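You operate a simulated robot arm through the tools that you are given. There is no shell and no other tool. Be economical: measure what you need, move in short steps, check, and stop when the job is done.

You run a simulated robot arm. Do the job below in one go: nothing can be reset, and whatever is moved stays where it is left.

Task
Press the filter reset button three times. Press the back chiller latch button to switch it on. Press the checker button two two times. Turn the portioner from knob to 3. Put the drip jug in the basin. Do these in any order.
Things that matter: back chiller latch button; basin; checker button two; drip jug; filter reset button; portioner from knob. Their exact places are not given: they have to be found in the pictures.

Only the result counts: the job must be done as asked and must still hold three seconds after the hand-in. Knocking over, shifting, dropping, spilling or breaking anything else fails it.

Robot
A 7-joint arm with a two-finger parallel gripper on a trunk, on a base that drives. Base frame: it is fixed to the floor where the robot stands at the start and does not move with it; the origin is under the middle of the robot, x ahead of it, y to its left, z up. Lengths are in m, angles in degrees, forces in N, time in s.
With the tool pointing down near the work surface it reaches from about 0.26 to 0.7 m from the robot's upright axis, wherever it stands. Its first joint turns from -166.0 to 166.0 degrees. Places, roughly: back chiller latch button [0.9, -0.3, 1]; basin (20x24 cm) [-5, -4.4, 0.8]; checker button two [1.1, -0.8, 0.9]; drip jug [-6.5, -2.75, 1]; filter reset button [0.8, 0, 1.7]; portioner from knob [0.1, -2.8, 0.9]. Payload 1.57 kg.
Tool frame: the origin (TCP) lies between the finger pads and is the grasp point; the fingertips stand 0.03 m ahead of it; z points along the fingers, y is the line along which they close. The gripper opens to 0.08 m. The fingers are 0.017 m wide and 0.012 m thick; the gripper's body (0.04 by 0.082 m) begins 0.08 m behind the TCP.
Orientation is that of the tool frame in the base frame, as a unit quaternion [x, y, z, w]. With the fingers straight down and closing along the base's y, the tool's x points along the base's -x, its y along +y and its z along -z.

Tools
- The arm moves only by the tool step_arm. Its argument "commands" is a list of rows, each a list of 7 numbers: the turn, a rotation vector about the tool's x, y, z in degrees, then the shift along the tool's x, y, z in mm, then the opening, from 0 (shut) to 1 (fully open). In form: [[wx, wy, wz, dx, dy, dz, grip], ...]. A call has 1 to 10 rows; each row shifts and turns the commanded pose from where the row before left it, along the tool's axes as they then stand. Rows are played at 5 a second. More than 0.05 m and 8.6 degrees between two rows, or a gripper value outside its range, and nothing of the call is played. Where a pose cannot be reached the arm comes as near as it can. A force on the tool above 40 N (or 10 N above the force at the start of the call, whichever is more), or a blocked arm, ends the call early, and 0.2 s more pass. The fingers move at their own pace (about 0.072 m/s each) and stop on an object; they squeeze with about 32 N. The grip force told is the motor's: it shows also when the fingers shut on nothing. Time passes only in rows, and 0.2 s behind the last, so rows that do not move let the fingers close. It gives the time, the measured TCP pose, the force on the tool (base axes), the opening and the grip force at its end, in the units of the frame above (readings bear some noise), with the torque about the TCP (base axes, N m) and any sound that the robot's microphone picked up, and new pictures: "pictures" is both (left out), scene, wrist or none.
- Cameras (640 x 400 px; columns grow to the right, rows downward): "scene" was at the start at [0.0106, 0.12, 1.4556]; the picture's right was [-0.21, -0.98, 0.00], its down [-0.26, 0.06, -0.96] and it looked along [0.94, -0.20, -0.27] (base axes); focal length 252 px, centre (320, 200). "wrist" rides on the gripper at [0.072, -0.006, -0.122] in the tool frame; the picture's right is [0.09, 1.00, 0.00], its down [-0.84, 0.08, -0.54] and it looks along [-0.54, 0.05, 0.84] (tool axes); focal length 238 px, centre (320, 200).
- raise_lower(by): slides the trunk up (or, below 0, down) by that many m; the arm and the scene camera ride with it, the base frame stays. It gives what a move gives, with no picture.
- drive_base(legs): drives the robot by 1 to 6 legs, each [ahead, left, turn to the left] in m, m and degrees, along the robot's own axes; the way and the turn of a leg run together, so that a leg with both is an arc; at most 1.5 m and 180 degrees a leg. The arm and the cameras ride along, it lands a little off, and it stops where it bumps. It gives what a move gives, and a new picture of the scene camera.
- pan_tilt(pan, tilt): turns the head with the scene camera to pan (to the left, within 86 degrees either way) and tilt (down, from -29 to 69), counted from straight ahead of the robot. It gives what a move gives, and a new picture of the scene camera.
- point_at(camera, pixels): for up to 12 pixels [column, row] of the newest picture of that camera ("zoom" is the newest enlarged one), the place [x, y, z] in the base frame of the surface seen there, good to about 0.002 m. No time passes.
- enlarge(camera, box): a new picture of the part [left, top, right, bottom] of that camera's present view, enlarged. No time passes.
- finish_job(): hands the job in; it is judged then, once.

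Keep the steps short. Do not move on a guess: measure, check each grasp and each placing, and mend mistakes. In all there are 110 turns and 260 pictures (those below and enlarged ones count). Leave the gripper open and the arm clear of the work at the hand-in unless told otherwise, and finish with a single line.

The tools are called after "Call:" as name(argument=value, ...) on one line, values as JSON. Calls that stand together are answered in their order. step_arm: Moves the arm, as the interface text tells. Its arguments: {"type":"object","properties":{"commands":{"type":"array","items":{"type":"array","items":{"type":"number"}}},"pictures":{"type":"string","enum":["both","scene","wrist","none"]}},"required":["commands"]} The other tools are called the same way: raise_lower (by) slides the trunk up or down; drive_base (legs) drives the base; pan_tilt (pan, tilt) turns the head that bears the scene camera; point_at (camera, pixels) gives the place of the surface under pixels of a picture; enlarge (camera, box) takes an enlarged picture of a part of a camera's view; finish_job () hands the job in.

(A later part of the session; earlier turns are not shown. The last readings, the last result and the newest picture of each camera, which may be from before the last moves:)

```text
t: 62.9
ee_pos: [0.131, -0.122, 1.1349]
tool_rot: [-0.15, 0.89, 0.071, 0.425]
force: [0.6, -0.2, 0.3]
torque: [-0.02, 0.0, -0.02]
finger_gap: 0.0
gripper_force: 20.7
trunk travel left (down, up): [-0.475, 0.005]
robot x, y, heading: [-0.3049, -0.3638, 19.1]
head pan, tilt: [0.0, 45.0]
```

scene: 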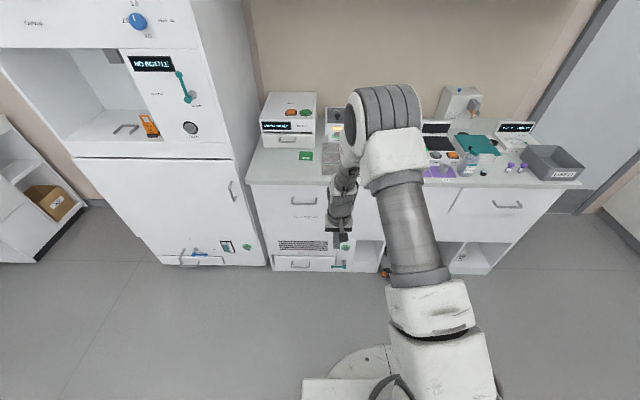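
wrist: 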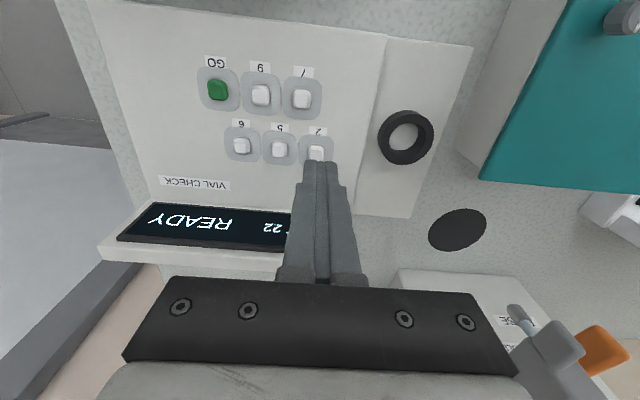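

Call:
step_arm(commands=[[0, -8.5, 0, 0, 0, 0, 0], [0, -8.5, 0, 0, 0, 0, 0], [0, -8.5, 0, 0, 0, 0, 0], [0, -8.5, 0, 0, 0, 0, 0], [0, -5, 0, 0, 0, 0, 0], [0, 0, 0, -45, 0, 0, 0], [0, 0, 0, -45, 0, 0, 0], [0, 0, 0, -45, 0, 0, 0], [0, 0, 0, -45, 0, 0, 0]], pictures="none")

Call:
pan_tilt(pan=0, tilt=5)

```text
t: 64.9
ee_pos: [0.136, -0.1169, 1.314]
tool_rot: [-0.119, 0.697, 0.118, 0.697]
force: [0.7, 0.5, 0.8]
torque: [0.0, -0.01, -0.02]
finger_gap: 0.0004
gripper_force: 21.3
out of reach, approached as far as the arm can: row 8
trunk travel left (down, up): [-0.475, 0.005]
robot x, y, heading: [-0.3032, -0.3617, 19.1]
head pan, tilt: [0.0, 45.0]
```

```text
t: 66.0
ee_pos: [0.1369, -0.1167, 1.3122]
tool_rot: [-0.118, 0.698, 0.117, 0.697]
force: [-0.6, 0.3, 0.4]
torque: [-0.02, -0.02, -0.02]
finger_gap: 0.0003
gripper_force: 21.4
trunk travel left (down, up): [-0.475, 0.005]
robot x, y, heading: [-0.3047, -0.3636, 19.4]
head pan, tilt: [0.0, 5.0]
```

scene: 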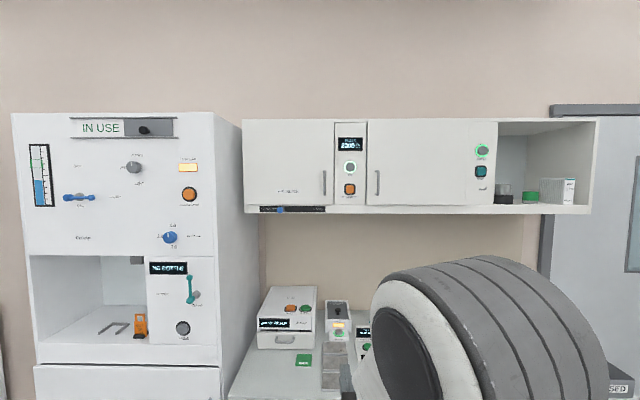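

Rise further while moving forward, which relaxes the wrist.

Call:
step_arm(commands=[[0, 0, 0, -25, 0, 35, 0], [0, 0, 0, -30, 0, 25, 0], [0, 0, 0, -40, 0, 15, 0], [0, 0, 0, -45, 0, 10, 0], [0, 0, 0, -45, 0, 10, 0], [0, 0, 0, -45, 0, 0, 0]], pictures="none")

```text
t: 67.4
ee_pos: [0.2253, -0.0866, 1.5427]
tool_rot: [-0.119, 0.698, 0.118, 0.697]
force: [0.7, 0.4, 0.0]
torque: [-0.01, -0.01, 0.01]
finger_gap: 0.0
gripper_force: 21.1
trunk travel left (down, up): [-0.475, 0.005]
robot x, y, heading: [-0.3044, -0.3624, 19.3]
head pan, tilt: [0.0, 5.0]
```

Call:
step_arm(commands=[[0, 0, 0, -42, 0, 0, 0], [0, 0, 0, -42, 0, 0, 0], [0, 0, 0, -41, 0, 0, 0]], pictures="both")

Call:
enlarge(camera="scene", box=[320, 120, 380, 210])

```text
t: 68.2
ee_pos: [0.2271, -0.0861, 1.6674]
tool_rot: [-0.12, 0.697, 0.118, 0.697]
force: [0.2, 1.0, 0.2]
torque: [0.0, 0.01, -0.02]
finger_gap: 0.0003
gripper_force: 21.5
trunk travel left (down, up): [-0.475, 0.005]
robot x, y, heading: [-0.3022, -0.3653, 19.2]
head pan, tilt: [0.0, 5.0]
```

scene: 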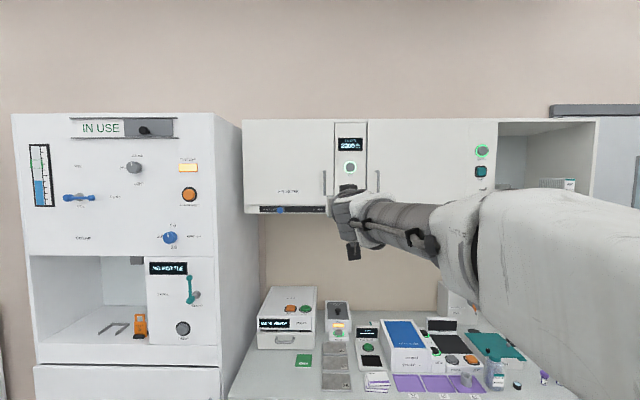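
wrist: 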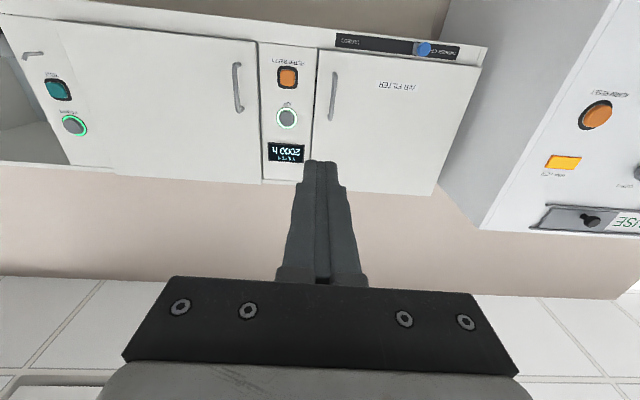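

```text
4.44 times, centred on (350, 165) of scene
```

zoom: 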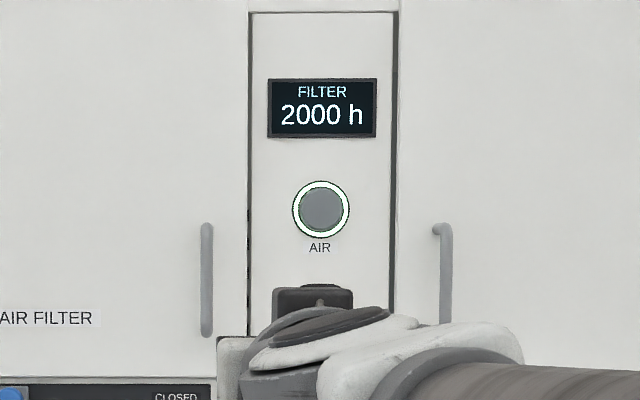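

The wrist camera shows the orange reset button at (288,76). Measure there.

Call:
point_at(camera="wrist", pixels=[[288, 76], [284, 76], [292, 76], [288, 71], [288, 81], [288, 119], [328, 95], [255, 80], [300, 45]])

```text
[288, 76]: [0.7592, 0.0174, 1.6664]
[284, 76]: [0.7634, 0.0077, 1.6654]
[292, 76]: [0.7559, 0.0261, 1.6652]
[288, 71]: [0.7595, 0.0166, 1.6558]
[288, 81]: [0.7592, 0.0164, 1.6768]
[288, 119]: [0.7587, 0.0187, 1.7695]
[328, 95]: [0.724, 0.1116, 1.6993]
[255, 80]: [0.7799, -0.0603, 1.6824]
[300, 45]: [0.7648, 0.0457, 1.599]
```

Button centre (0.759, 0.017, 1.666): 0.537 m ahead of and 0.078 m right of the TCP. Drive ahead 0.42 m and right 0.078 m.

Call:
drive_base(legs=[[0, -0.078, 0], [0.42, 0, 0]])

Call:
step_arm(commands=[[0, 0, 0, 0, 0, 0, 0]], pictures="wrist")

```text
t: 68.9
ee_pos: [0.2287, -0.0888, 1.6685]
tool_rot: [-0.118, 0.697, 0.116, 0.697]
force: [0.9, -0.3, 0.3]
torque: [0.0, 0.0, -0.03]
finger_gap: 0.0
gripper_force: 21.3
trunk travel left (down, up): [-0.475, 0.005]
robot x, y, heading: [-0.302, -0.3625, 18.9]
head pan, tilt: [0.0, 5.0]
stopped in leg 1: the robot was blocked; the commanded pose is now the measured one
```

scene: 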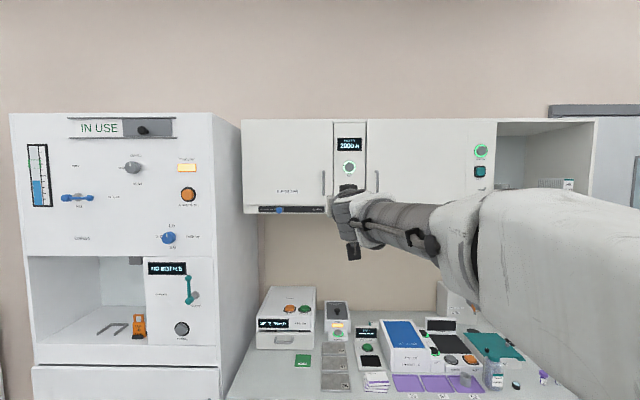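

```text
t: 69.3
ee_pos: [0.2286, -0.0869, 1.6677]
tool_rot: [-0.118, 0.697, 0.117, 0.697]
force: [-0.4, 0.0, -0.1]
torque: [0.0, 0.0, 0.0]
finger_gap: 0.0
gripper_force: 21.2
trunk travel left (down, up): [-0.475, 0.005]
robot x, y, heading: [-0.3069, -0.366, 19.2]
head pan, tilt: [0.0, 5.0]
```

wrist: 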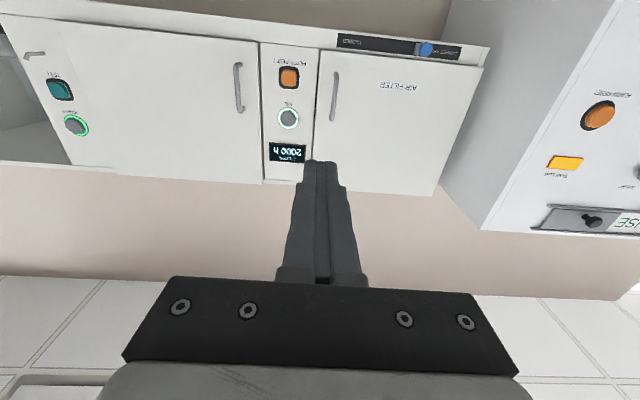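

Blocked sideways: something is touching behind. Go ahead first, then right.

Call:
drive_base(legs=[[0.3, 0, 0], [0, -0.078, 0], [0.1, 0, 0]])

Call:
step_arm(commands=[[0, 0, 0, 0, 0, 0, 0]], pictures="wrist")

```text
t: 73.7
ee_pos: [0.6333, -0.0274, 1.6675]
tool_rot: [-0.12, 0.697, 0.118, 0.697]
force: [0.1, -0.5, -0.1]
torque: [0.01, -0.01, -0.04]
finger_gap: 0.0
gripper_force: 21.7
trunk travel left (down, up): [-0.475, 0.005]
robot x, y, heading: [0.1039, -0.3072, 19.2]
head pan, tilt: [0.0, 5.0]
```

scene: 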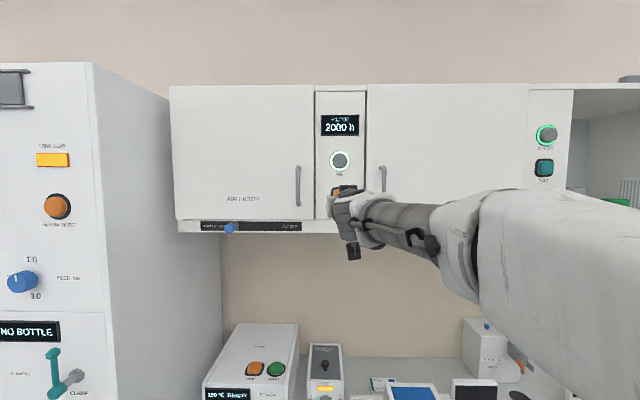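

```text
t: 74.0
ee_pos: [0.6328, -0.0283, 1.6687]
tool_rot: [-0.12, 0.697, 0.119, 0.697]
force: [-0.3, 1.3, 0.4]
torque: [0.0, -0.04, 0.01]
finger_gap: 0.0
gripper_force: 21.3
trunk travel left (down, up): [-0.475, 0.005]
robot x, y, heading: [0.1039, -0.3062, 19.3]
head pan, tilt: [0.0, 5.0]
```

wrist: 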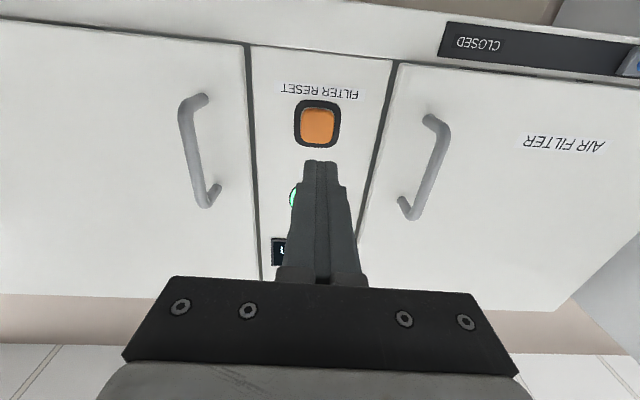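

Aligned to within 2 mm. 0.104 m until contact; approach 90 mm, then small steps.

Call:
step_arm(commands=[[0, 0, 0, 2, 0, 45, 0], [0, 0, 0, 0, 0, 45, 0], [0, 0, 0, 0, 0, 10, 0], [0, 0, 0, 0, 0, 3, 0], [0, 0, 0, 0, 0, 3, 0]], pictures="wrist")

```text
t: 75.2
ee_pos: [0.7337, 0.0069, 1.6663]
tool_rot: [-0.12, 0.697, 0.119, 0.697]
force: [-1.7, -1.2, -0.8]
torque: [-0.01, 0.04, -0.03]
finger_gap: 0.0
gripper_force: 21.3
trunk travel left (down, up): [-0.475, 0.005]
robot x, y, heading: [0.1003, -0.3064, 19.2]
head pan, tilt: [0.0, 5.0]
```

wrist: 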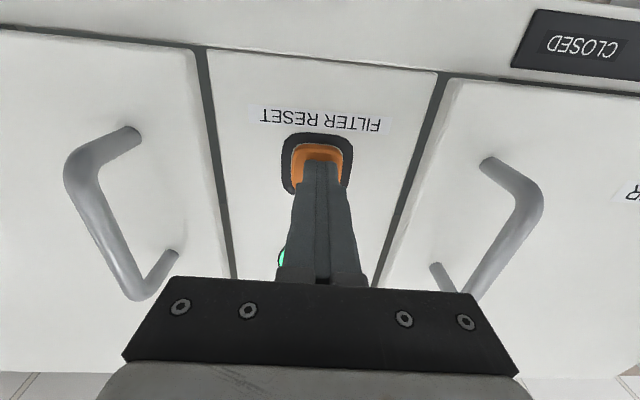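

Touching (about 2 N), no click yet. Push 2 mm more.

Call:
step_arm(commands=[[0, 0, 0, 0, 0, 2, 0]], pictures="none")

```text
t: 75.7
ee_pos: [0.7357, 0.0074, 1.6664]
tool_rot: [-0.121, 0.696, 0.119, 0.697]
force: [-1.4, -1.5, -0.8]
torque: [0.02, 0.03, -0.01]
finger_gap: 0.0
gripper_force: 21.5
trunk travel left (down, up): [-0.475, 0.005]
robot x, y, heading: [0.1033, -0.3083, 19.3]
head pan, tilt: [0.0, 5.0]
```

Call:
step_arm(commands=[[0, 0, 0, 0, 0, 2, 0]], pictures="none")

```text
t: 76.0
ee_pos: [0.7368, 0.008, 1.667]
tool_rot: [-0.118, 0.697, 0.119, 0.697]
force: [-1.4, -1.9, -2.6]
torque: [-0.02, 0.01, -0.03]
finger_gap: 0.0
gripper_force: 21.4
trunk travel left (down, up): [-0.475, 0.005]
robot x, y, heading: [0.0995, -0.3043, 19.3]
head pan, tilt: [0.0, 5.0]
heard: click
```

Click. Back off 15 mm and check the display.

Call:
step_arm(commands=[[0, 0, 0, 0, 0, -15, 0], [0, 0, 0, 0, 0, 0, 0]], pictures="none")

Call:
enlarge(camera="scene", box=[300, 90, 380, 230])

```text
t: 76.7
ee_pos: [0.7218, 0.004, 1.6663]
tool_rot: [-0.12, 0.697, 0.118, 0.697]
force: [-0.1, 1.1, 0.1]
torque: [0.02, -0.03, -0.01]
finger_gap: 0.0001
gripper_force: 21.7
trunk travel left (down, up): [-0.475, 0.005]
robot x, y, heading: [0.1012, -0.3054, 19.5]
head pan, tilt: [0.0, 5.0]
```

```text
2.86 times, centred on (340, 160) of scene
```

zoom: 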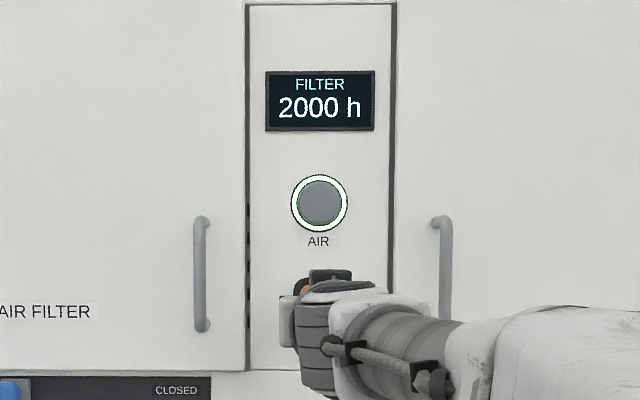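

Display unchanged (perhaps it changes after three). Second press.

Call:
step_arm(commands=[[0, 0, 0, 0, 0, 10, 0], [0, 0, 0, 0, 0, 6, 0], [0, 0, 0, 0, 0, 0, 0], [0, 0, 0, 0, 0, -16, 0], [0, 0, 0, 0, 0, 0, 0]], pictures="none")

```text
t: 77.8
ee_pos: [0.7229, 0.0037, 1.6666]
tool_rot: [-0.121, 0.697, 0.119, 0.697]
force: [0.2, -0.9, -0.1]
torque: [0.0, 0.01, 0.01]
finger_gap: 0.0001
gripper_force: 21.1
trunk travel left (down, up): [-0.475, 0.005]
robot x, y, heading: [0.1008, -0.3092, 19.4]
head pan, tilt: [0.0, 5.0]
heard: click
```

Second click. Third press.

Call:
step_arm(commands=[[0, 0, 0, 0, 0, 10, 0], [0, 0, 0, 0, 0, 6, 0], [0, 0, 0, 0, 0, 0, 0], [0, 0, 0, 0, 0, -16, 0], [0, 0, 0, 0, 0, -20, 0]], pictures="none")

Call:
enlarge(camera="scene", box=[300, 90, 380, 230])

```text
t: 79.0
ee_pos: [0.7015, -0.0026, 1.6644]
tool_rot: [-0.12, 0.697, 0.119, 0.697]
force: [0.3, 0.8, 0.8]
torque: [-0.03, 0.0, -0.01]
finger_gap: 0.0
gripper_force: 21.5
trunk travel left (down, up): [-0.475, 0.005]
robot x, y, heading: [0.0996, -0.3069, 19.5]
head pan, tilt: [0.0, 5.0]
heard: click
```

```text
2.86 times, centred on (340, 160) of scene
```

zoom: 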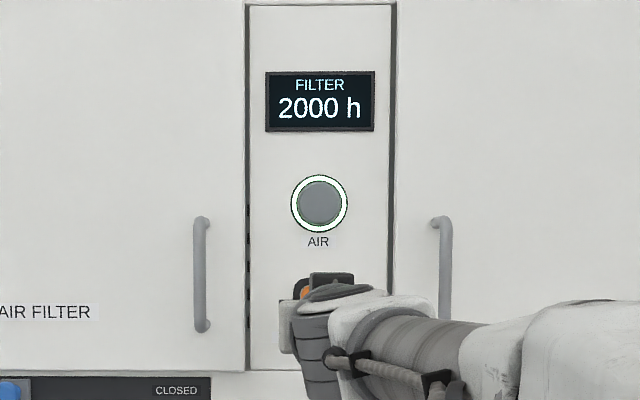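

Three clicks heard. Now back off 0.28 m and fold the arm by reversing my earlier motions.

Call:
drive_base(legs=[[-0.28, 0, 0]])

Call:
step_arm(commands=[[0, 0, 0, 45, 0, 0, 0], [0, 0, 0, 45, 0, 0, 0], [0, 0, 0, 45, 0, 0, 0], [0, 0, 0, 45, 0, -20, 0], [0, 0, 0, 45, 0, -20, 0], [0, 0, 0, 45, 0, -20, 0], [0, 0, 0, 45, 0, -20, 0], [0, 0, 0, 45, 0, -20, 0], [0, 0, 0, 45, 0, -20, 0], [0, 0, 0, 45, 0, -20, 0]], pictures="none")

Call:
step_arm(commands=[[0, 8.5, 0, 0, 0, 0, 0], [0, 8.5, 0, 0, 0, 0, 0], [0, 8.5, 0, 0, 0, 0, 0], [0, 8.5, 0, 0, 0, 0, 0], [0, 8.5, 0, 0, 0, 0, 0], [0, 8.5, 0, 0, 0, 0, 0], [0, 8.5, 0, 0, 0, 0, 0], [0, 8.5, 0, 0, 0, 0, 0], [0, 8.5, 0, 0, 0, 0, 0], [0, 8.5, 0, 0, 0, 0, 0]], pictures="none")

Call:
pan_tilt(pan=-80, tilt=25)

```text
t: 81.4
ee_pos: [0.4425, -0.0921, 1.6651]
tool_rot: [-0.121, 0.697, 0.12, 0.697]
force: [0.0, 0.4, -0.3]
torque: [0.02, -0.05, -0.01]
finger_gap: 0.0
gripper_force: 21.5
trunk travel left (down, up): [-0.475, 0.005]
robot x, y, heading: [-0.1552, -0.3964, 19.8]
head pan, tilt: [0.0, 5.0]
```

scene: 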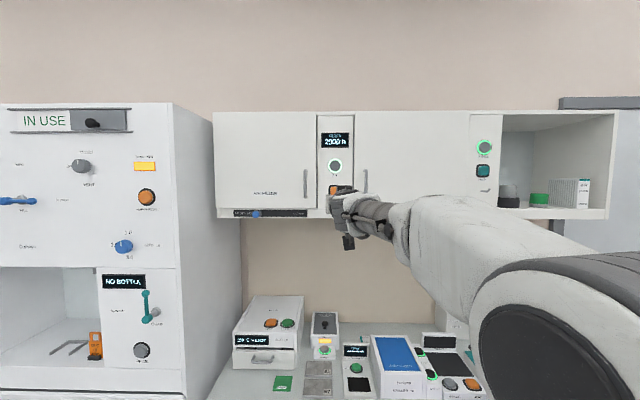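

```text
t: 83.6
ee_pos: [0.3074, -0.1367, 1.2141]
tool_rot: [-0.122, 0.696, 0.12, 0.697]
force: [-0.6, 0.6, 0.1]
torque: [-0.01, -0.01, 0.0]
finger_gap: 0.0002
gripper_force: 21.1
trunk travel left (down, up): [-0.475, 0.005]
robot x, y, heading: [-0.1543, -0.399, 19.8]
head pan, tilt: [0.0, 5.0]
```

```text
t: 85.8
ee_pos: [0.3116, -0.1405, 1.2152]
tool_rot: [-0.17, 0.985, 0.007, 0.042]
force: [0.1, -0.4, -0.8]
torque: [0.02, -0.01, 0.03]
finger_gap: 0.0001
gripper_force: 21.1
trunk travel left (down, up): [-0.475, 0.005]
robot x, y, heading: [-0.1583, -0.399, 19.6]
head pan, tilt: [0.0, 5.0]
```

```text
t: 87.4
ee_pos: [0.3117, -0.1384, 1.2146]
tool_rot: [-0.17, 0.984, 0.007, 0.043]
force: [-0.5, -0.8, -0.1]
torque: [0.0, -0.05, -0.01]
finger_gap: 0.0001
gripper_force: 21.7
trunk travel left (down, up): [-0.475, 0.005]
robot x, y, heading: [-0.1564, -0.3987, 19.4]
head pan, tilt: [-80.0, 25.0]
```

scene: 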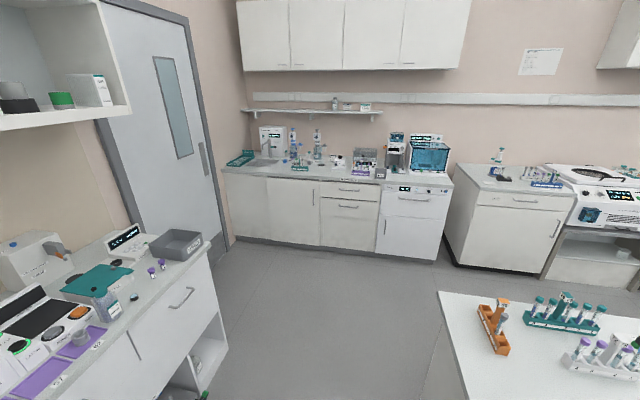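

The far bench (right wall) holds the portioner. Measure the layout: its bench edge, the island corner, the devices.

Call:
point_at(camera="scene", pixels=[[240, 172], [320, 180], [380, 186], [450, 186], [440, 293], [480, 280], [465, 400], [360, 160], [395, 155], [430, 155], [235, 240], [435, 262]])

Call:
enlarge(camera="scene", box=[220, 110, 460, 200])

```text
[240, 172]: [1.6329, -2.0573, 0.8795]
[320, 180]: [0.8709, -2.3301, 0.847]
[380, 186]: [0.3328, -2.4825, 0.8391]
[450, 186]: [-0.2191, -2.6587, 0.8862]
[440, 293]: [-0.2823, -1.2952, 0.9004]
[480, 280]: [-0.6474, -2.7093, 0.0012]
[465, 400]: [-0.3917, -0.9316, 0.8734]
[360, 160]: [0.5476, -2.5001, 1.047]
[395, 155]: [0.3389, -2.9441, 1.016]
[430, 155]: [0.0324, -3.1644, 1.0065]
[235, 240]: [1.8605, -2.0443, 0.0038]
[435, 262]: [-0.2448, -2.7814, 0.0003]
```

```text
2.67 times, centred on (340, 155) of scene
```

zoom: 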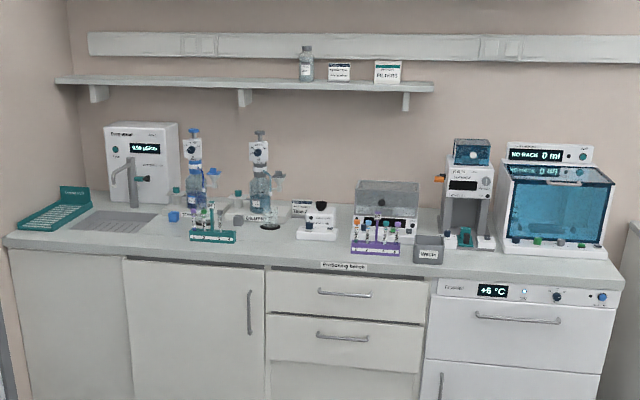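

Everything is laid out at 18°. Room frame: island edge, free aisle known. I square up, drive right 1.5 m along the aisle, turn right 90°, then shift right 0.45 m.

Call:
drive_base(legs=[[0, 0, -1.5], [0, -1.5, 0], [0, 0, -90], [0, -0.45, 0]])

Call:
pan_tilt(pan=0, tilt=30)

```text
t: 107.8
ee_pos: [0.0972, -2.4494, 1.215]
tool_rot: [0.602, 0.797, -0.027, 0.035]
force: [-0.1, 0.2, 0.1]
torque: [0.03, -0.02, -0.01]
finger_gap: 0.0001
gripper_force: 21.2
trunk travel left (down, up): [-0.475, 0.005]
robot x, y, heading: [-0.1281, -1.9646, -74.5]
head pan, tilt: [-80.0, 25.0]
```

scene: 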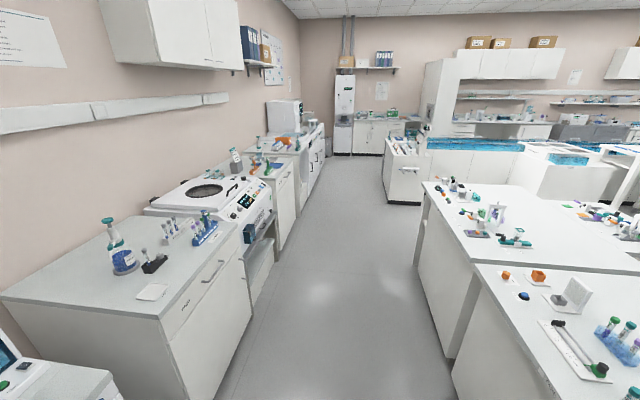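

```text
t: 109.4
ee_pos: [0.097, -2.4497, 1.2146]
tool_rot: [0.602, 0.797, -0.027, 0.034]
force: [0.4, 0.0, 0.3]
torque: [0.04, 0.0, 0.02]
finger_gap: 0.0002
gripper_force: 21.7
trunk travel left (down, up): [-0.475, 0.005]
robot x, y, heading: [-0.1291, -1.9632, -74.1]
head pan, tilt: [0.0, 30.0]
```

scene: 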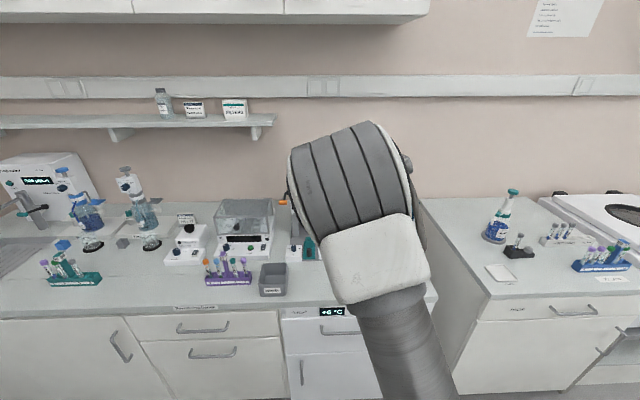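

The arm hides the portioner; use the wrist camera. Also level the tool (5° leftover).

Call:
step_arm(commands=[[0, 4.9, 0, 0, 0, 0, 0]], pictures="wrist")

```text
t: 109.8
ee_pos: [0.0975, -2.449, 1.215]
tool_rot: [0.603, 0.798, -0.001, 0.0]
force: [0.0, -0.3, -0.1]
torque: [0.0, -0.04, 0.01]
finger_gap: 0.0
gripper_force: 21.5
trunk travel left (down, up): [-0.475, 0.005]
robot x, y, heading: [-0.1289, -1.9667, -74.4]
head pan, tilt: [0.0, 30.0]
```

wrist: 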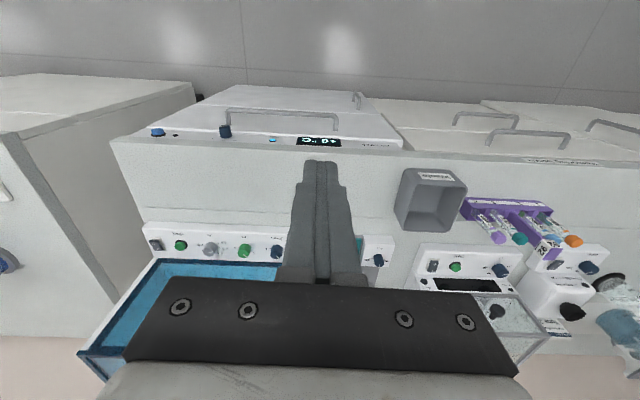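

Call:
enlarge(camera="wrist", box=[130, 210, 290, 280])

Call:
enlarge(camera="wrist", box=[340, 220, 540, 300])

Call:
point_at(camera="wrist", pixels=[[155, 245], [180, 245], [210, 249], [243, 250], [277, 251], [378, 258], [160, 128], [225, 130], [498, 270]])

```text
4.00 times, centred on (210, 245) of wrist
```

zoom: 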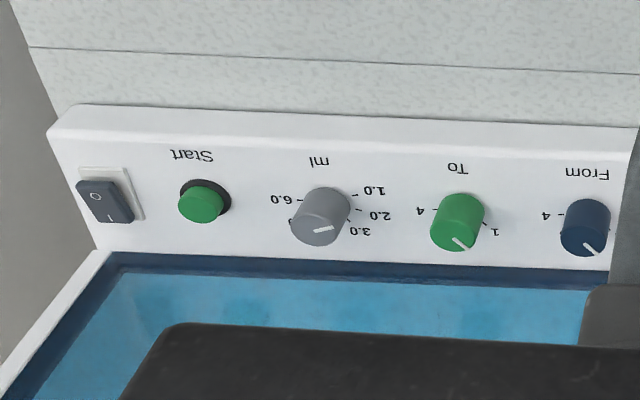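

```text
3.20 times, centred on (440, 260) of wrist
```

zoom: 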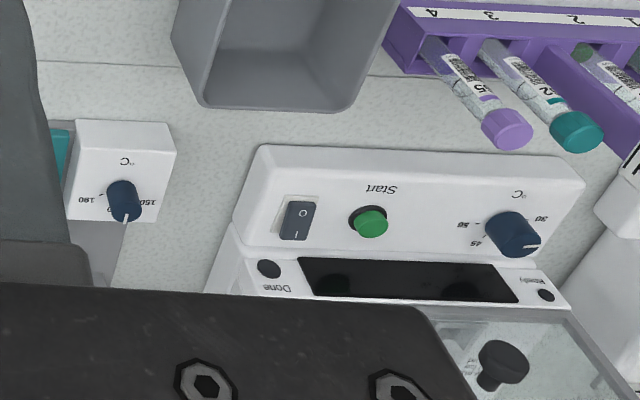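

```text
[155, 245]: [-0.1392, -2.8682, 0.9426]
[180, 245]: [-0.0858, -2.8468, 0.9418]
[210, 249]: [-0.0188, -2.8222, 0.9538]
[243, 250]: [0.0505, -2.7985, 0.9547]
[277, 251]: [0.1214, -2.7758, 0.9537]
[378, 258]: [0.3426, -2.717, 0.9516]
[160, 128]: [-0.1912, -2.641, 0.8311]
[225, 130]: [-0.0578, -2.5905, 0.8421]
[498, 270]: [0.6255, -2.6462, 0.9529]
```

From knob at about (0.121,-2.776,0.954). I shift right 0.3 m and ahead 0.15 m, to see its scale from the scene camera with the arm to the side.

Call:
drive_base(legs=[[0, -0.3, 2], [0.15, 0, 0]])

Call:
pan_tilt(pan=22, tilt=45)

```text
t: 113.8
ee_pos: [-0.1197, -2.6667, 1.2154]
tool_rot: [0.588, 0.809, -0.001, 0.001]
force: [0.8, 0.8, -0.6]
torque: [0.02, 0.01, 0.05]
finger_gap: 0.0003
gripper_force: 21.4
trunk travel left (down, up): [-0.475, 0.005]
robot x, y, heading: [-0.3619, -2.1941, -72.2]
head pan, tilt: [0.0, 30.0]
```

scene: 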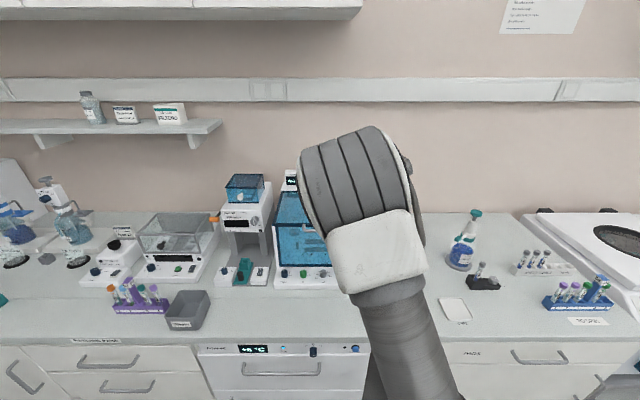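

```text
t: 114.6
ee_pos: [-0.1196, -2.6677, 1.2146]
tool_rot: [0.588, 0.809, -0.001, 0.001]
force: [0.6, 0.0, 0.2]
torque: [0.02, 0.03, -0.01]
finger_gap: 0.0
gripper_force: 21.5
trunk travel left (down, up): [-0.475, 0.005]
robot x, y, heading: [-0.3634, -2.189, -72.0]
head pan, tilt: [22.0, 45.0]
```

scene: 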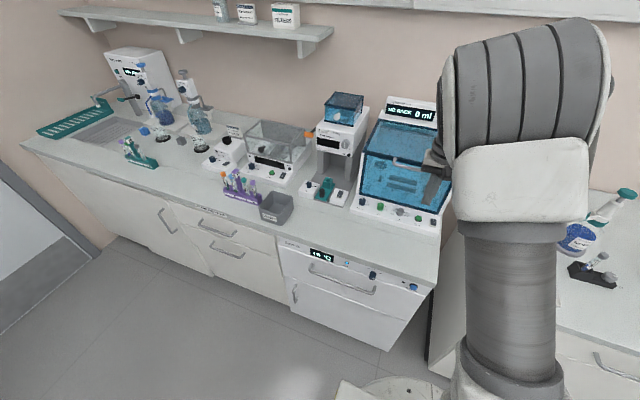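

Call:
enlarge(camera="scene", box=[345, 180, 425, 230])

```text
8.00 times, centred on (385, 205) of scene
```

zoom: 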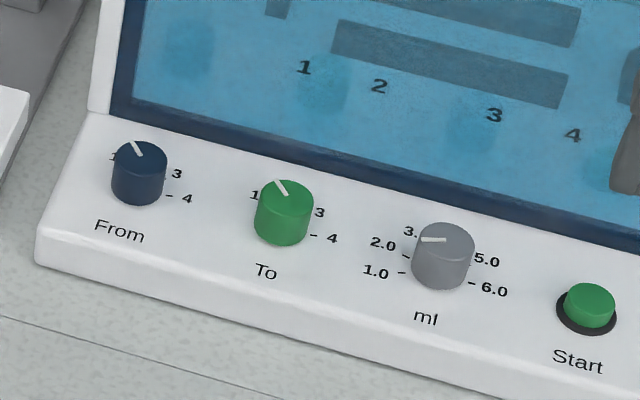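

Pointer is towards "2" (hidden behind the knob). Measure the knob's face, pointer ends, label positions, and panel slope.

Call:
point_at(camera="zoom", pixels=[[140, 157], [141, 155], [133, 143], [176, 173], [187, 199], [115, 157], [168, 195], [60, 225], [120, 230], [95, 125], [200, 165], [230, 250]])

Call:
enlarge(camera="scene", box=[355, 190, 375, 210])

```text
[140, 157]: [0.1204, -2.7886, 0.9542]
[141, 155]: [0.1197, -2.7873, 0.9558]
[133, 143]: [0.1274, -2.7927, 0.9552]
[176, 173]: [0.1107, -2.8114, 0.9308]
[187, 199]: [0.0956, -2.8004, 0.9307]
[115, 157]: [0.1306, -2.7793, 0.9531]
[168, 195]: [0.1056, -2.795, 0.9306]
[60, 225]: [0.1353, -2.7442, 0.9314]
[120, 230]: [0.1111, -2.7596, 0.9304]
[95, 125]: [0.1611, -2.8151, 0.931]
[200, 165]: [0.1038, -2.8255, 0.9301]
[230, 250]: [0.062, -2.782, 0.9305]
```

```text
16.00 times, centred on (365, 200) of scene
```

zoom: 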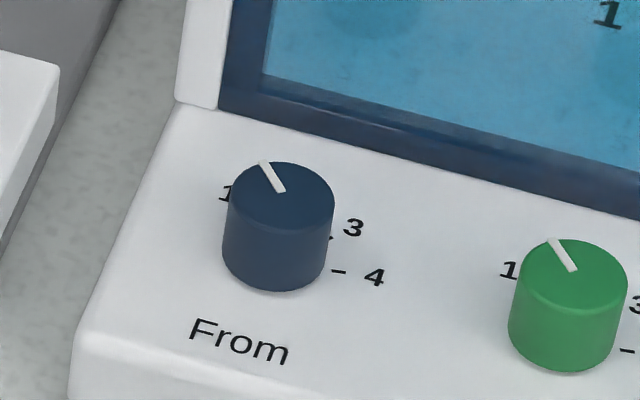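

Call:
point_at(camera="zoom", pixels=[[281, 194], [232, 194], [331, 194], [281, 166], [281, 222], [264, 164], [284, 190], [354, 228], [373, 277], [338, 271], [332, 239], [224, 192]])

```text
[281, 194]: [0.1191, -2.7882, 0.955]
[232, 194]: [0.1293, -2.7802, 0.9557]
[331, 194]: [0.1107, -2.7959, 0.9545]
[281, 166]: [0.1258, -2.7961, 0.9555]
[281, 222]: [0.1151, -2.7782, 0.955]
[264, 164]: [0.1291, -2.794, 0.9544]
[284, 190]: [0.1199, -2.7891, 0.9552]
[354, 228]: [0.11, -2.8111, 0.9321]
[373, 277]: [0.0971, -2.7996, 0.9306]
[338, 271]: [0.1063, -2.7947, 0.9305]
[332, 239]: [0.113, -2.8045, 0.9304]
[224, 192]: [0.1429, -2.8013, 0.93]
```

Knob: vertical axis, centre (0.120, -2.788), 25 mm wide, top at 0.955. By geometry "1" lies at -40° (left), "3" at +40°, "4" at +80°, and the pointer at about -38° (on 1). I check clearance to the tank behind.

Call:
point_at(camera="scene", pixels=[[364, 196], [366, 193], [369, 185], [372, 175], [376, 160], [355, 190], [371, 190], [380, 192], [395, 165], [384, 130], [360, 194]])

Call:
enlarge(camera="scene", box=[340, 90, 460, 240])

```text
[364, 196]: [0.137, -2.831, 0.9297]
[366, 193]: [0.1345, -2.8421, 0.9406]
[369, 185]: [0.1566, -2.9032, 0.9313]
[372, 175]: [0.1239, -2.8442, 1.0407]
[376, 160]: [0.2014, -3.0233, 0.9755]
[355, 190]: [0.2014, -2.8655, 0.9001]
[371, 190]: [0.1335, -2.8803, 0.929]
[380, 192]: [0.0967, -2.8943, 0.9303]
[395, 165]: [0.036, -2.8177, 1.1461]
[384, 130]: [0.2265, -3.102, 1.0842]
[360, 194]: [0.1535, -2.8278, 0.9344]
```

```text
2.67 times, centred on (400, 165) of scene
```

zoom: 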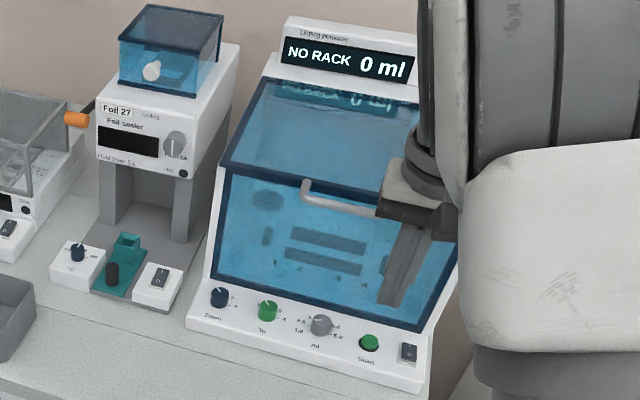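

Glass front is 55 mm behind the knob and its handle is well to the right. I drive left 0.28 m and ahead 0.08 m so the knob is straight ahead.

Call:
drive_base(legs=[[0, 0.28, 0], [0.08, 0, 0]])

Call:
step_arm(commands=[[0, 0, 0, 0, 0, 0, 0.6], [0, 0, 0, 0, 0, 0, 0.6]], pictures="wrist")

```text
t: 118.1
ee_pos: [0.1726, -2.6574, 1.2151]
tool_rot: [0.588, 0.809, -0.001, 0.001]
force: [0.8, 0.1, -0.3]
torque: [0.03, 0.0, -0.02]
finger_gap: 0.0
gripper_force: 21.2
trunk travel left (down, up): [-0.475, 0.005]
robot x, y, heading: [-0.0715, -2.1809, -71.9]
head pan, tilt: [22.0, 45.0]
```

scene: 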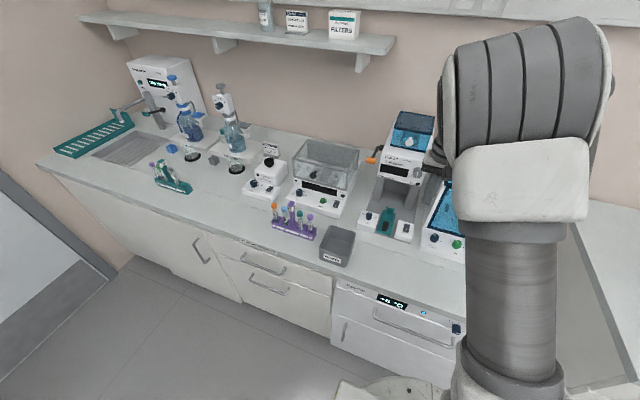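

```text
t: 118.7
ee_pos: [0.1722, -2.6577, 1.2148]
tool_rot: [0.587, 0.81, -0.002, 0.0]
force: [0.5, 0.3, -0.8]
torque: [0.0, 0.0, 0.01]
finger_gap: 0.048
gripper_force: 0.1
trunk travel left (down, up): [-0.475, 0.005]
robot x, y, heading: [-0.0729, -2.1831, -72.4]
head pan, tilt: [22.0, 45.0]
```

wrist: 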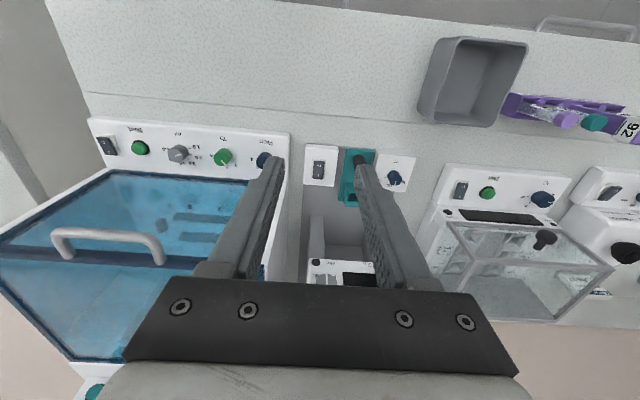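

Move to above the knob (tool -x 107 mm, -y 90 mm) and pre-rotate the hand -40°, keeping the height.

Call:
step_arm(commands=[[0, 0, 0, 0, -45, 0, 0.6], [0, 0, 0, 0, -45, 0, 0.6], [0, 0, 0, -36, 0, 0, 0.6], [0, 0, 0, -36, 0, 0, 0.6], [0, 0, 0, -35.5, 0, 0, 0.6], [0, 0, -8, 0, 0, 0, 0.6], [0, 0, -8, 0, 0, 0, 0.6], [0, 0, -8, 0, 0, 0, 0.6], [0, 0, -8, 0, 0, 0, 0.6], [0, 0, -8, 0, 0, 0, 0.6]], pictures="wrist")

```text
t: 120.9
ee_pos: [0.1195, -2.7857, 1.2156]
tool_rot: [0.275, 0.961, -0.001, -0.001]
force: [0.5, 0.0, 0.7]
torque: [-0.01, -0.01, 0.03]
finger_gap: 0.0479
gripper_force: 0.1
trunk travel left (down, up): [-0.475, 0.005]
robot x, y, heading: [-0.0727, -2.181, -71.9]
head pan, tilt: [22.0, 45.0]
```

wrist: 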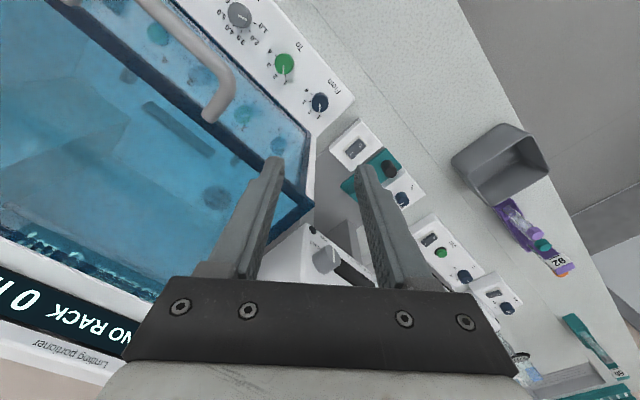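

The glass door's handle looks near; measure it and the knob from here.

Call:
point_at(camera="wrist", pixels=[[208, 118], [225, 100], [228, 70], [180, 20], [319, 102], [319, 97], [309, 107], [283, 64]])

Call:
enlarge(camera="wrist", box=[220, 0, 380, 130])

```text
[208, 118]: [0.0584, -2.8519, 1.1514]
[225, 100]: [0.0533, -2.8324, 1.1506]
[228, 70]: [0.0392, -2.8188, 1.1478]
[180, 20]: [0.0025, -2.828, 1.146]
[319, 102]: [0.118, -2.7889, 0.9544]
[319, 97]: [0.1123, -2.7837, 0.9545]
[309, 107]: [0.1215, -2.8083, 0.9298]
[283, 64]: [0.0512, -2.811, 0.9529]
```

```text
3.08 times, centred on (300, 65) of wrist
```

zoom: 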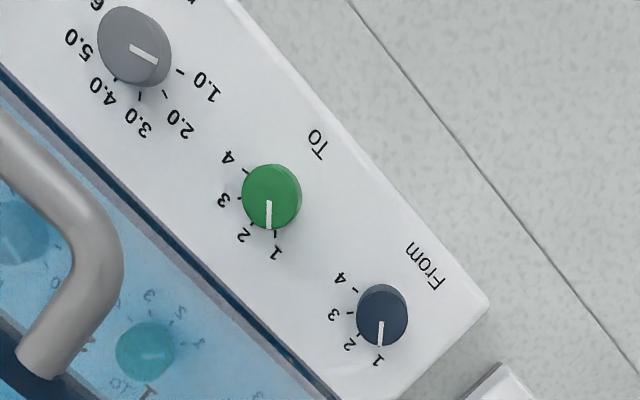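

Clear view: pointer on 1; 3 is 80° clockwise. Descend 200 mm with a small correction, then look.

Call:
step_arm(commands=[[0, 0, 0, -1.5, -1.5, 40, 0.6], [0, 0, 0, 0, 0, 40, 0.6], [0, 0, 0, 0, 0, 40, 0.6], [0, 0, 0, 0, 0, 40, 0.6], [0, 0, 0, 0, 0, 40, 0.6]], pictures="both")

```text
t: 122.1
ee_pos: [0.1185, -2.789, 1.0131]
tool_rot: [0.276, 0.961, -0.002, 0.001]
force: [-0.3, 0.7, 0.4]
torque: [0.0, 0.0, -0.03]
finger_gap: 0.0481
gripper_force: 0.1
trunk travel left (down, up): [-0.475, 0.005]
robot x, y, heading: [-0.0689, -2.1802, -72.1]
head pan, tilt: [22.0, 45.0]
```

scene: 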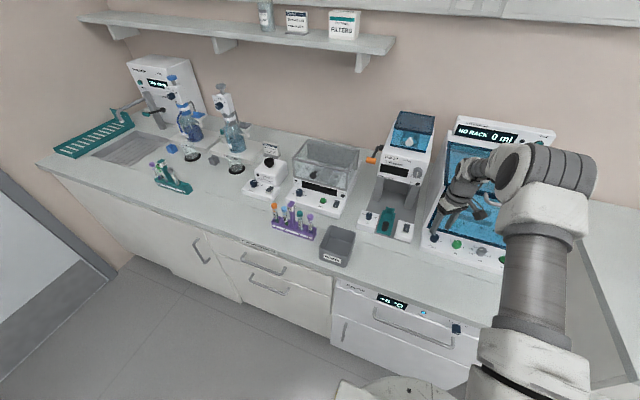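
wrist: 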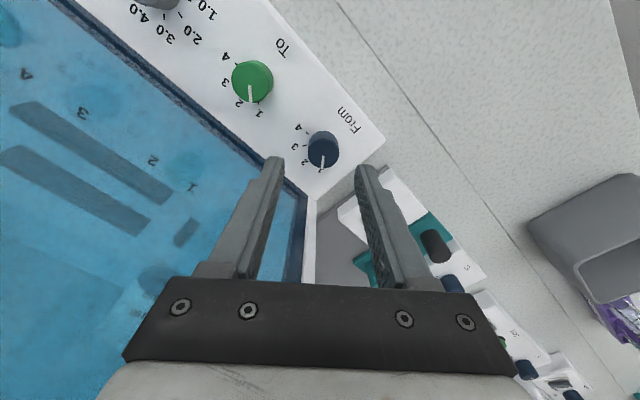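

Centred. Descend 47 mm and close on the knob.

Call:
step_arm(commands=[[0, 0, 0, 0, 0, 25, 0.6], [0, 0, 0, 0, 0, 22, 0.6], [0, 0, 0, 0, 0, 0, 0.0], [0, 0, 0, 0, 0, 0, 0.0], [0, 0, 0, 0, 0, 0, 0.0]], pictures="wrist")

```text
t: 123.3
ee_pos: [0.122, -2.7878, 0.9673]
tool_rot: [0.275, 0.961, 0.0, -0.001]
force: [7.1, 9.8, -1.7]
torque: [-0.05, -0.67, 0.02]
finger_gap: 0.025
gripper_force: 37.2
trunk travel left (down, up): [-0.475, 0.005]
robot x, y, heading: [-0.0686, -2.1796, -71.9]
head pan, tilt: [22.0, 45.0]
```

wrist: 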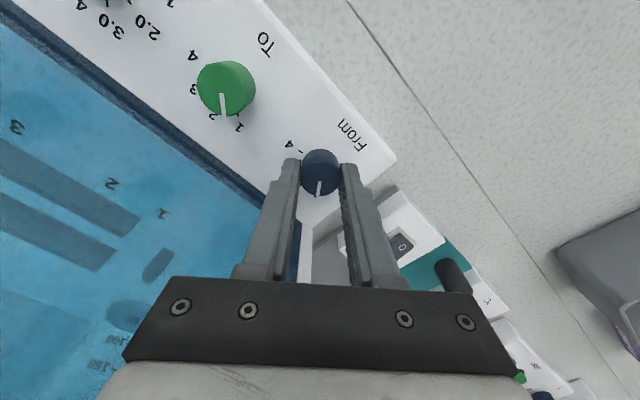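

Gripped (0.025 m). There's a side pull of 12 N along tool +y; shift +2.5 mm to relieve it, and turn clockwise 40° first.

Call:
step_arm(commands=[[0, 0, 0, 0, 2.5, 0, 0], [0, 0, 8, 0, 0, 0, 0], [0, 0, 8, 0, 0, 0, 0], [0, 0, 8, 0, 0, 0, 0], [0, 0, 8, 0, 0, 0, 0], [0, 0, 8, 0, 0, 0, 0]], pictures="wrist")

```text
t: 124.7
ee_pos: [0.121, -2.7881, 0.967]
tool_rot: [0.589, 0.808, 0.0, 0.0]
force: [3.6, -0.7, -11.2]
torque: [-0.29, -0.24, 0.0]
finger_gap: 0.0252
gripper_force: 37.2
trunk travel left (down, up): [-0.475, 0.005]
robot x, y, heading: [-0.0713, -2.183, -72.1]
head pan, tilt: [22.0, 45.0]
```

wrist: 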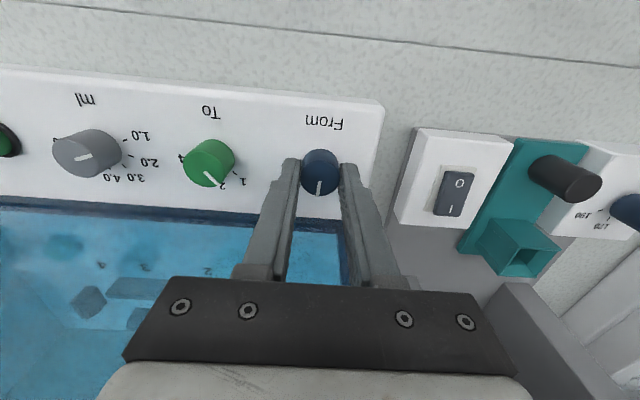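

The knob turned with the hand. Turn another 40°.

Call:
step_arm(commands=[[0, 0, 8, 0, 0, 0, 0], [0, 0, 8, 0, 0, 0, 0], [0, 0, 8, 0, 0, 0, 0], [0, 0, 8, 0, 0, 0, 0], [0, 0, 8, 0, 0, 0, 0]], pictures="wrist")

```text
t: 125.9
ee_pos: [0.121, -2.7874, 0.9675]
tool_rot: [0.83, 0.558, -0.001, 0.0]
force: [-2.1, -3.7, -12.1]
torque: [-0.06, -0.01, 0.02]
finger_gap: 0.0247
gripper_force: 36.5
trunk travel left (down, up): [-0.475, 0.005]
robot x, y, heading: [-0.0713, -2.182, -72.0]
head pan, tilt: [22.0, 45.0]
```

wrist: 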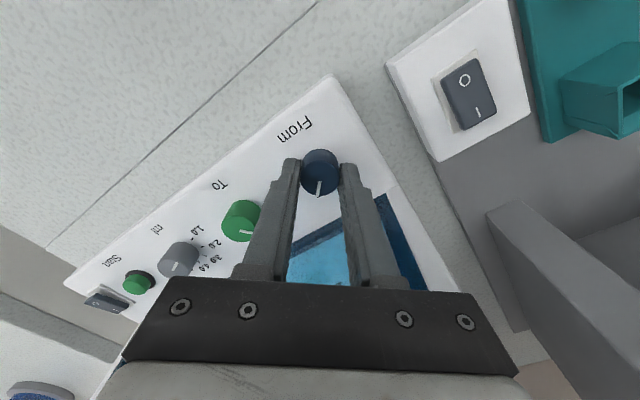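

Now open and rise 50 mm, then check the pointer.

Call:
step_arm(commands=[[0, 0, 0, 0, 0, 0, 0.6], [0, 0, 0, 0, 0, 0, 0.6], [0, 0, 0, 0, 0, 0, 0.6], [0, 0, 0, 0, 0, -40, 0.6], [0, 0, 0, 0, 0, -40, 0.6]], pictures="wrist")

Call:
enlarge(camera="wrist", box=[240, 90, 380, 200])

```text
t: 127.1
ee_pos: [0.1202, -2.7874, 1.0485]
tool_rot: [0.829, 0.559, -0.001, 0.0]
force: [-0.6, -0.3, -0.3]
torque: [0.0, 0.02, -0.05]
finger_gap: 0.0482
gripper_force: 0.0
trunk travel left (down, up): [-0.475, 0.005]
robot x, y, heading: [-0.0743, -2.1833, -72.0]
head pan, tilt: [22.0, 45.0]
```

wrist: 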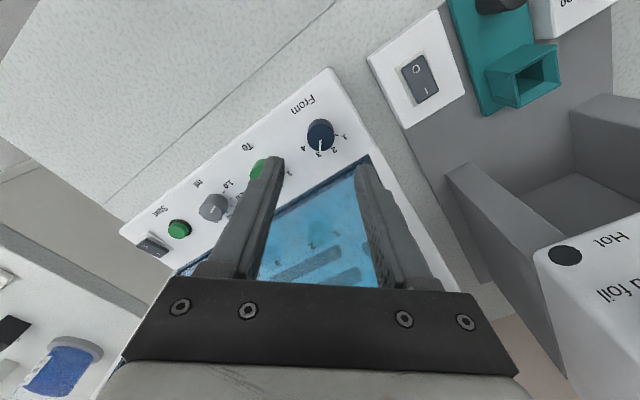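

```text
3.64 times, centred on (310, 145) of wrist
```

zoom: 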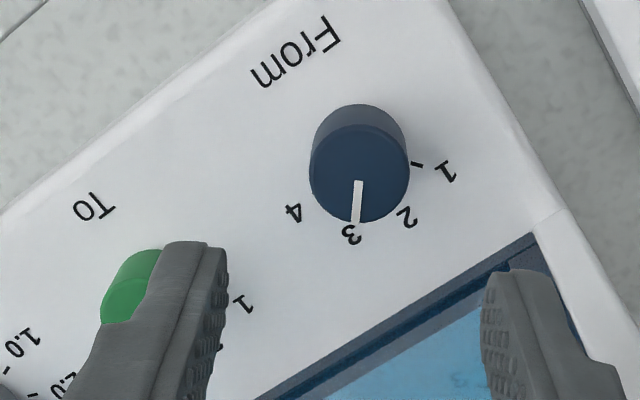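

Pointer is on 3. Rise, unrotate and pull the hand back.

Call:
step_arm(commands=[[0, 0, 0, 0, 0, -40, 0.6], [0, 0, 0, 0, 0, -40, 0.6], [0, 0, 0, 0, 0, -40, 0.6], [0, 0, 0, 0, 0, -40, 0.6], [0, 0, -8, 0, 0, 0, 0.6], [0, 0, -8, 0, 0, 0, 0.6], [0, 0, -8, 0, 0, 0, 0.6], [0, 0, -8, 0, 0, 0, 0.6], [0, 0, -8, 0, 0, 0, 0.6]], pictures="none")

Call:
step_arm(commands=[[0, 0, 0, 40, 0, 0, 0.0], [0, 0, 0, 40, 0, 0, 0.0], [0, 0, 0, 40, 0, 0, 0.0], [0, 0, 0, 40, 0, 0, 0.0]], pictures="none")

Call:
pan_tilt(pan=-80, tilt=20)

```text
t: 129.1
ee_pos: [0.1209, -2.7891, 1.2082]
tool_rot: [0.587, 0.81, -0.001, 0.001]
force: [-0.3, -0.9, 0.2]
torque: [0.04, -0.02, 0.01]
finger_gap: 0.048
gripper_force: 0.0
trunk travel left (down, up): [-0.475, 0.005]
robot x, y, heading: [-0.074, -2.1838, -72.1]
head pan, tilt: [22.0, 45.0]
```

```text
t: 130.1
ee_pos: [0.0719, -2.6351, 1.2103]
tool_rot: [0.588, 0.809, -0.002, 0.001]
force: [0.2, -0.6, -0.1]
torque: [0.01, -0.03, -0.02]
finger_gap: 0.0003
gripper_force: 21.4
trunk travel left (down, up): [-0.475, 0.005]
robot x, y, heading: [-0.0737, -2.1833, -71.9]
head pan, tilt: [22.0, 45.0]
```

```text
t: 131.9
ee_pos: [0.0729, -2.6347, 1.2084]
tool_rot: [0.589, 0.808, -0.002, 0.0]
force: [0.4, 0.6, 0.0]
torque: [-0.03, 0.02, 0.0]
finger_gap: 0.0
gripper_force: 21.8
trunk travel left (down, up): [-0.475, 0.005]
robot x, y, heading: [-0.07, -2.1837, -71.8]
head pan, tilt: [-80.0, 20.0]
```

scene: 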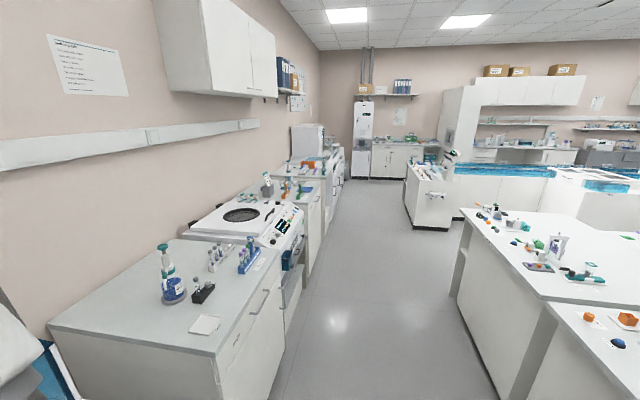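

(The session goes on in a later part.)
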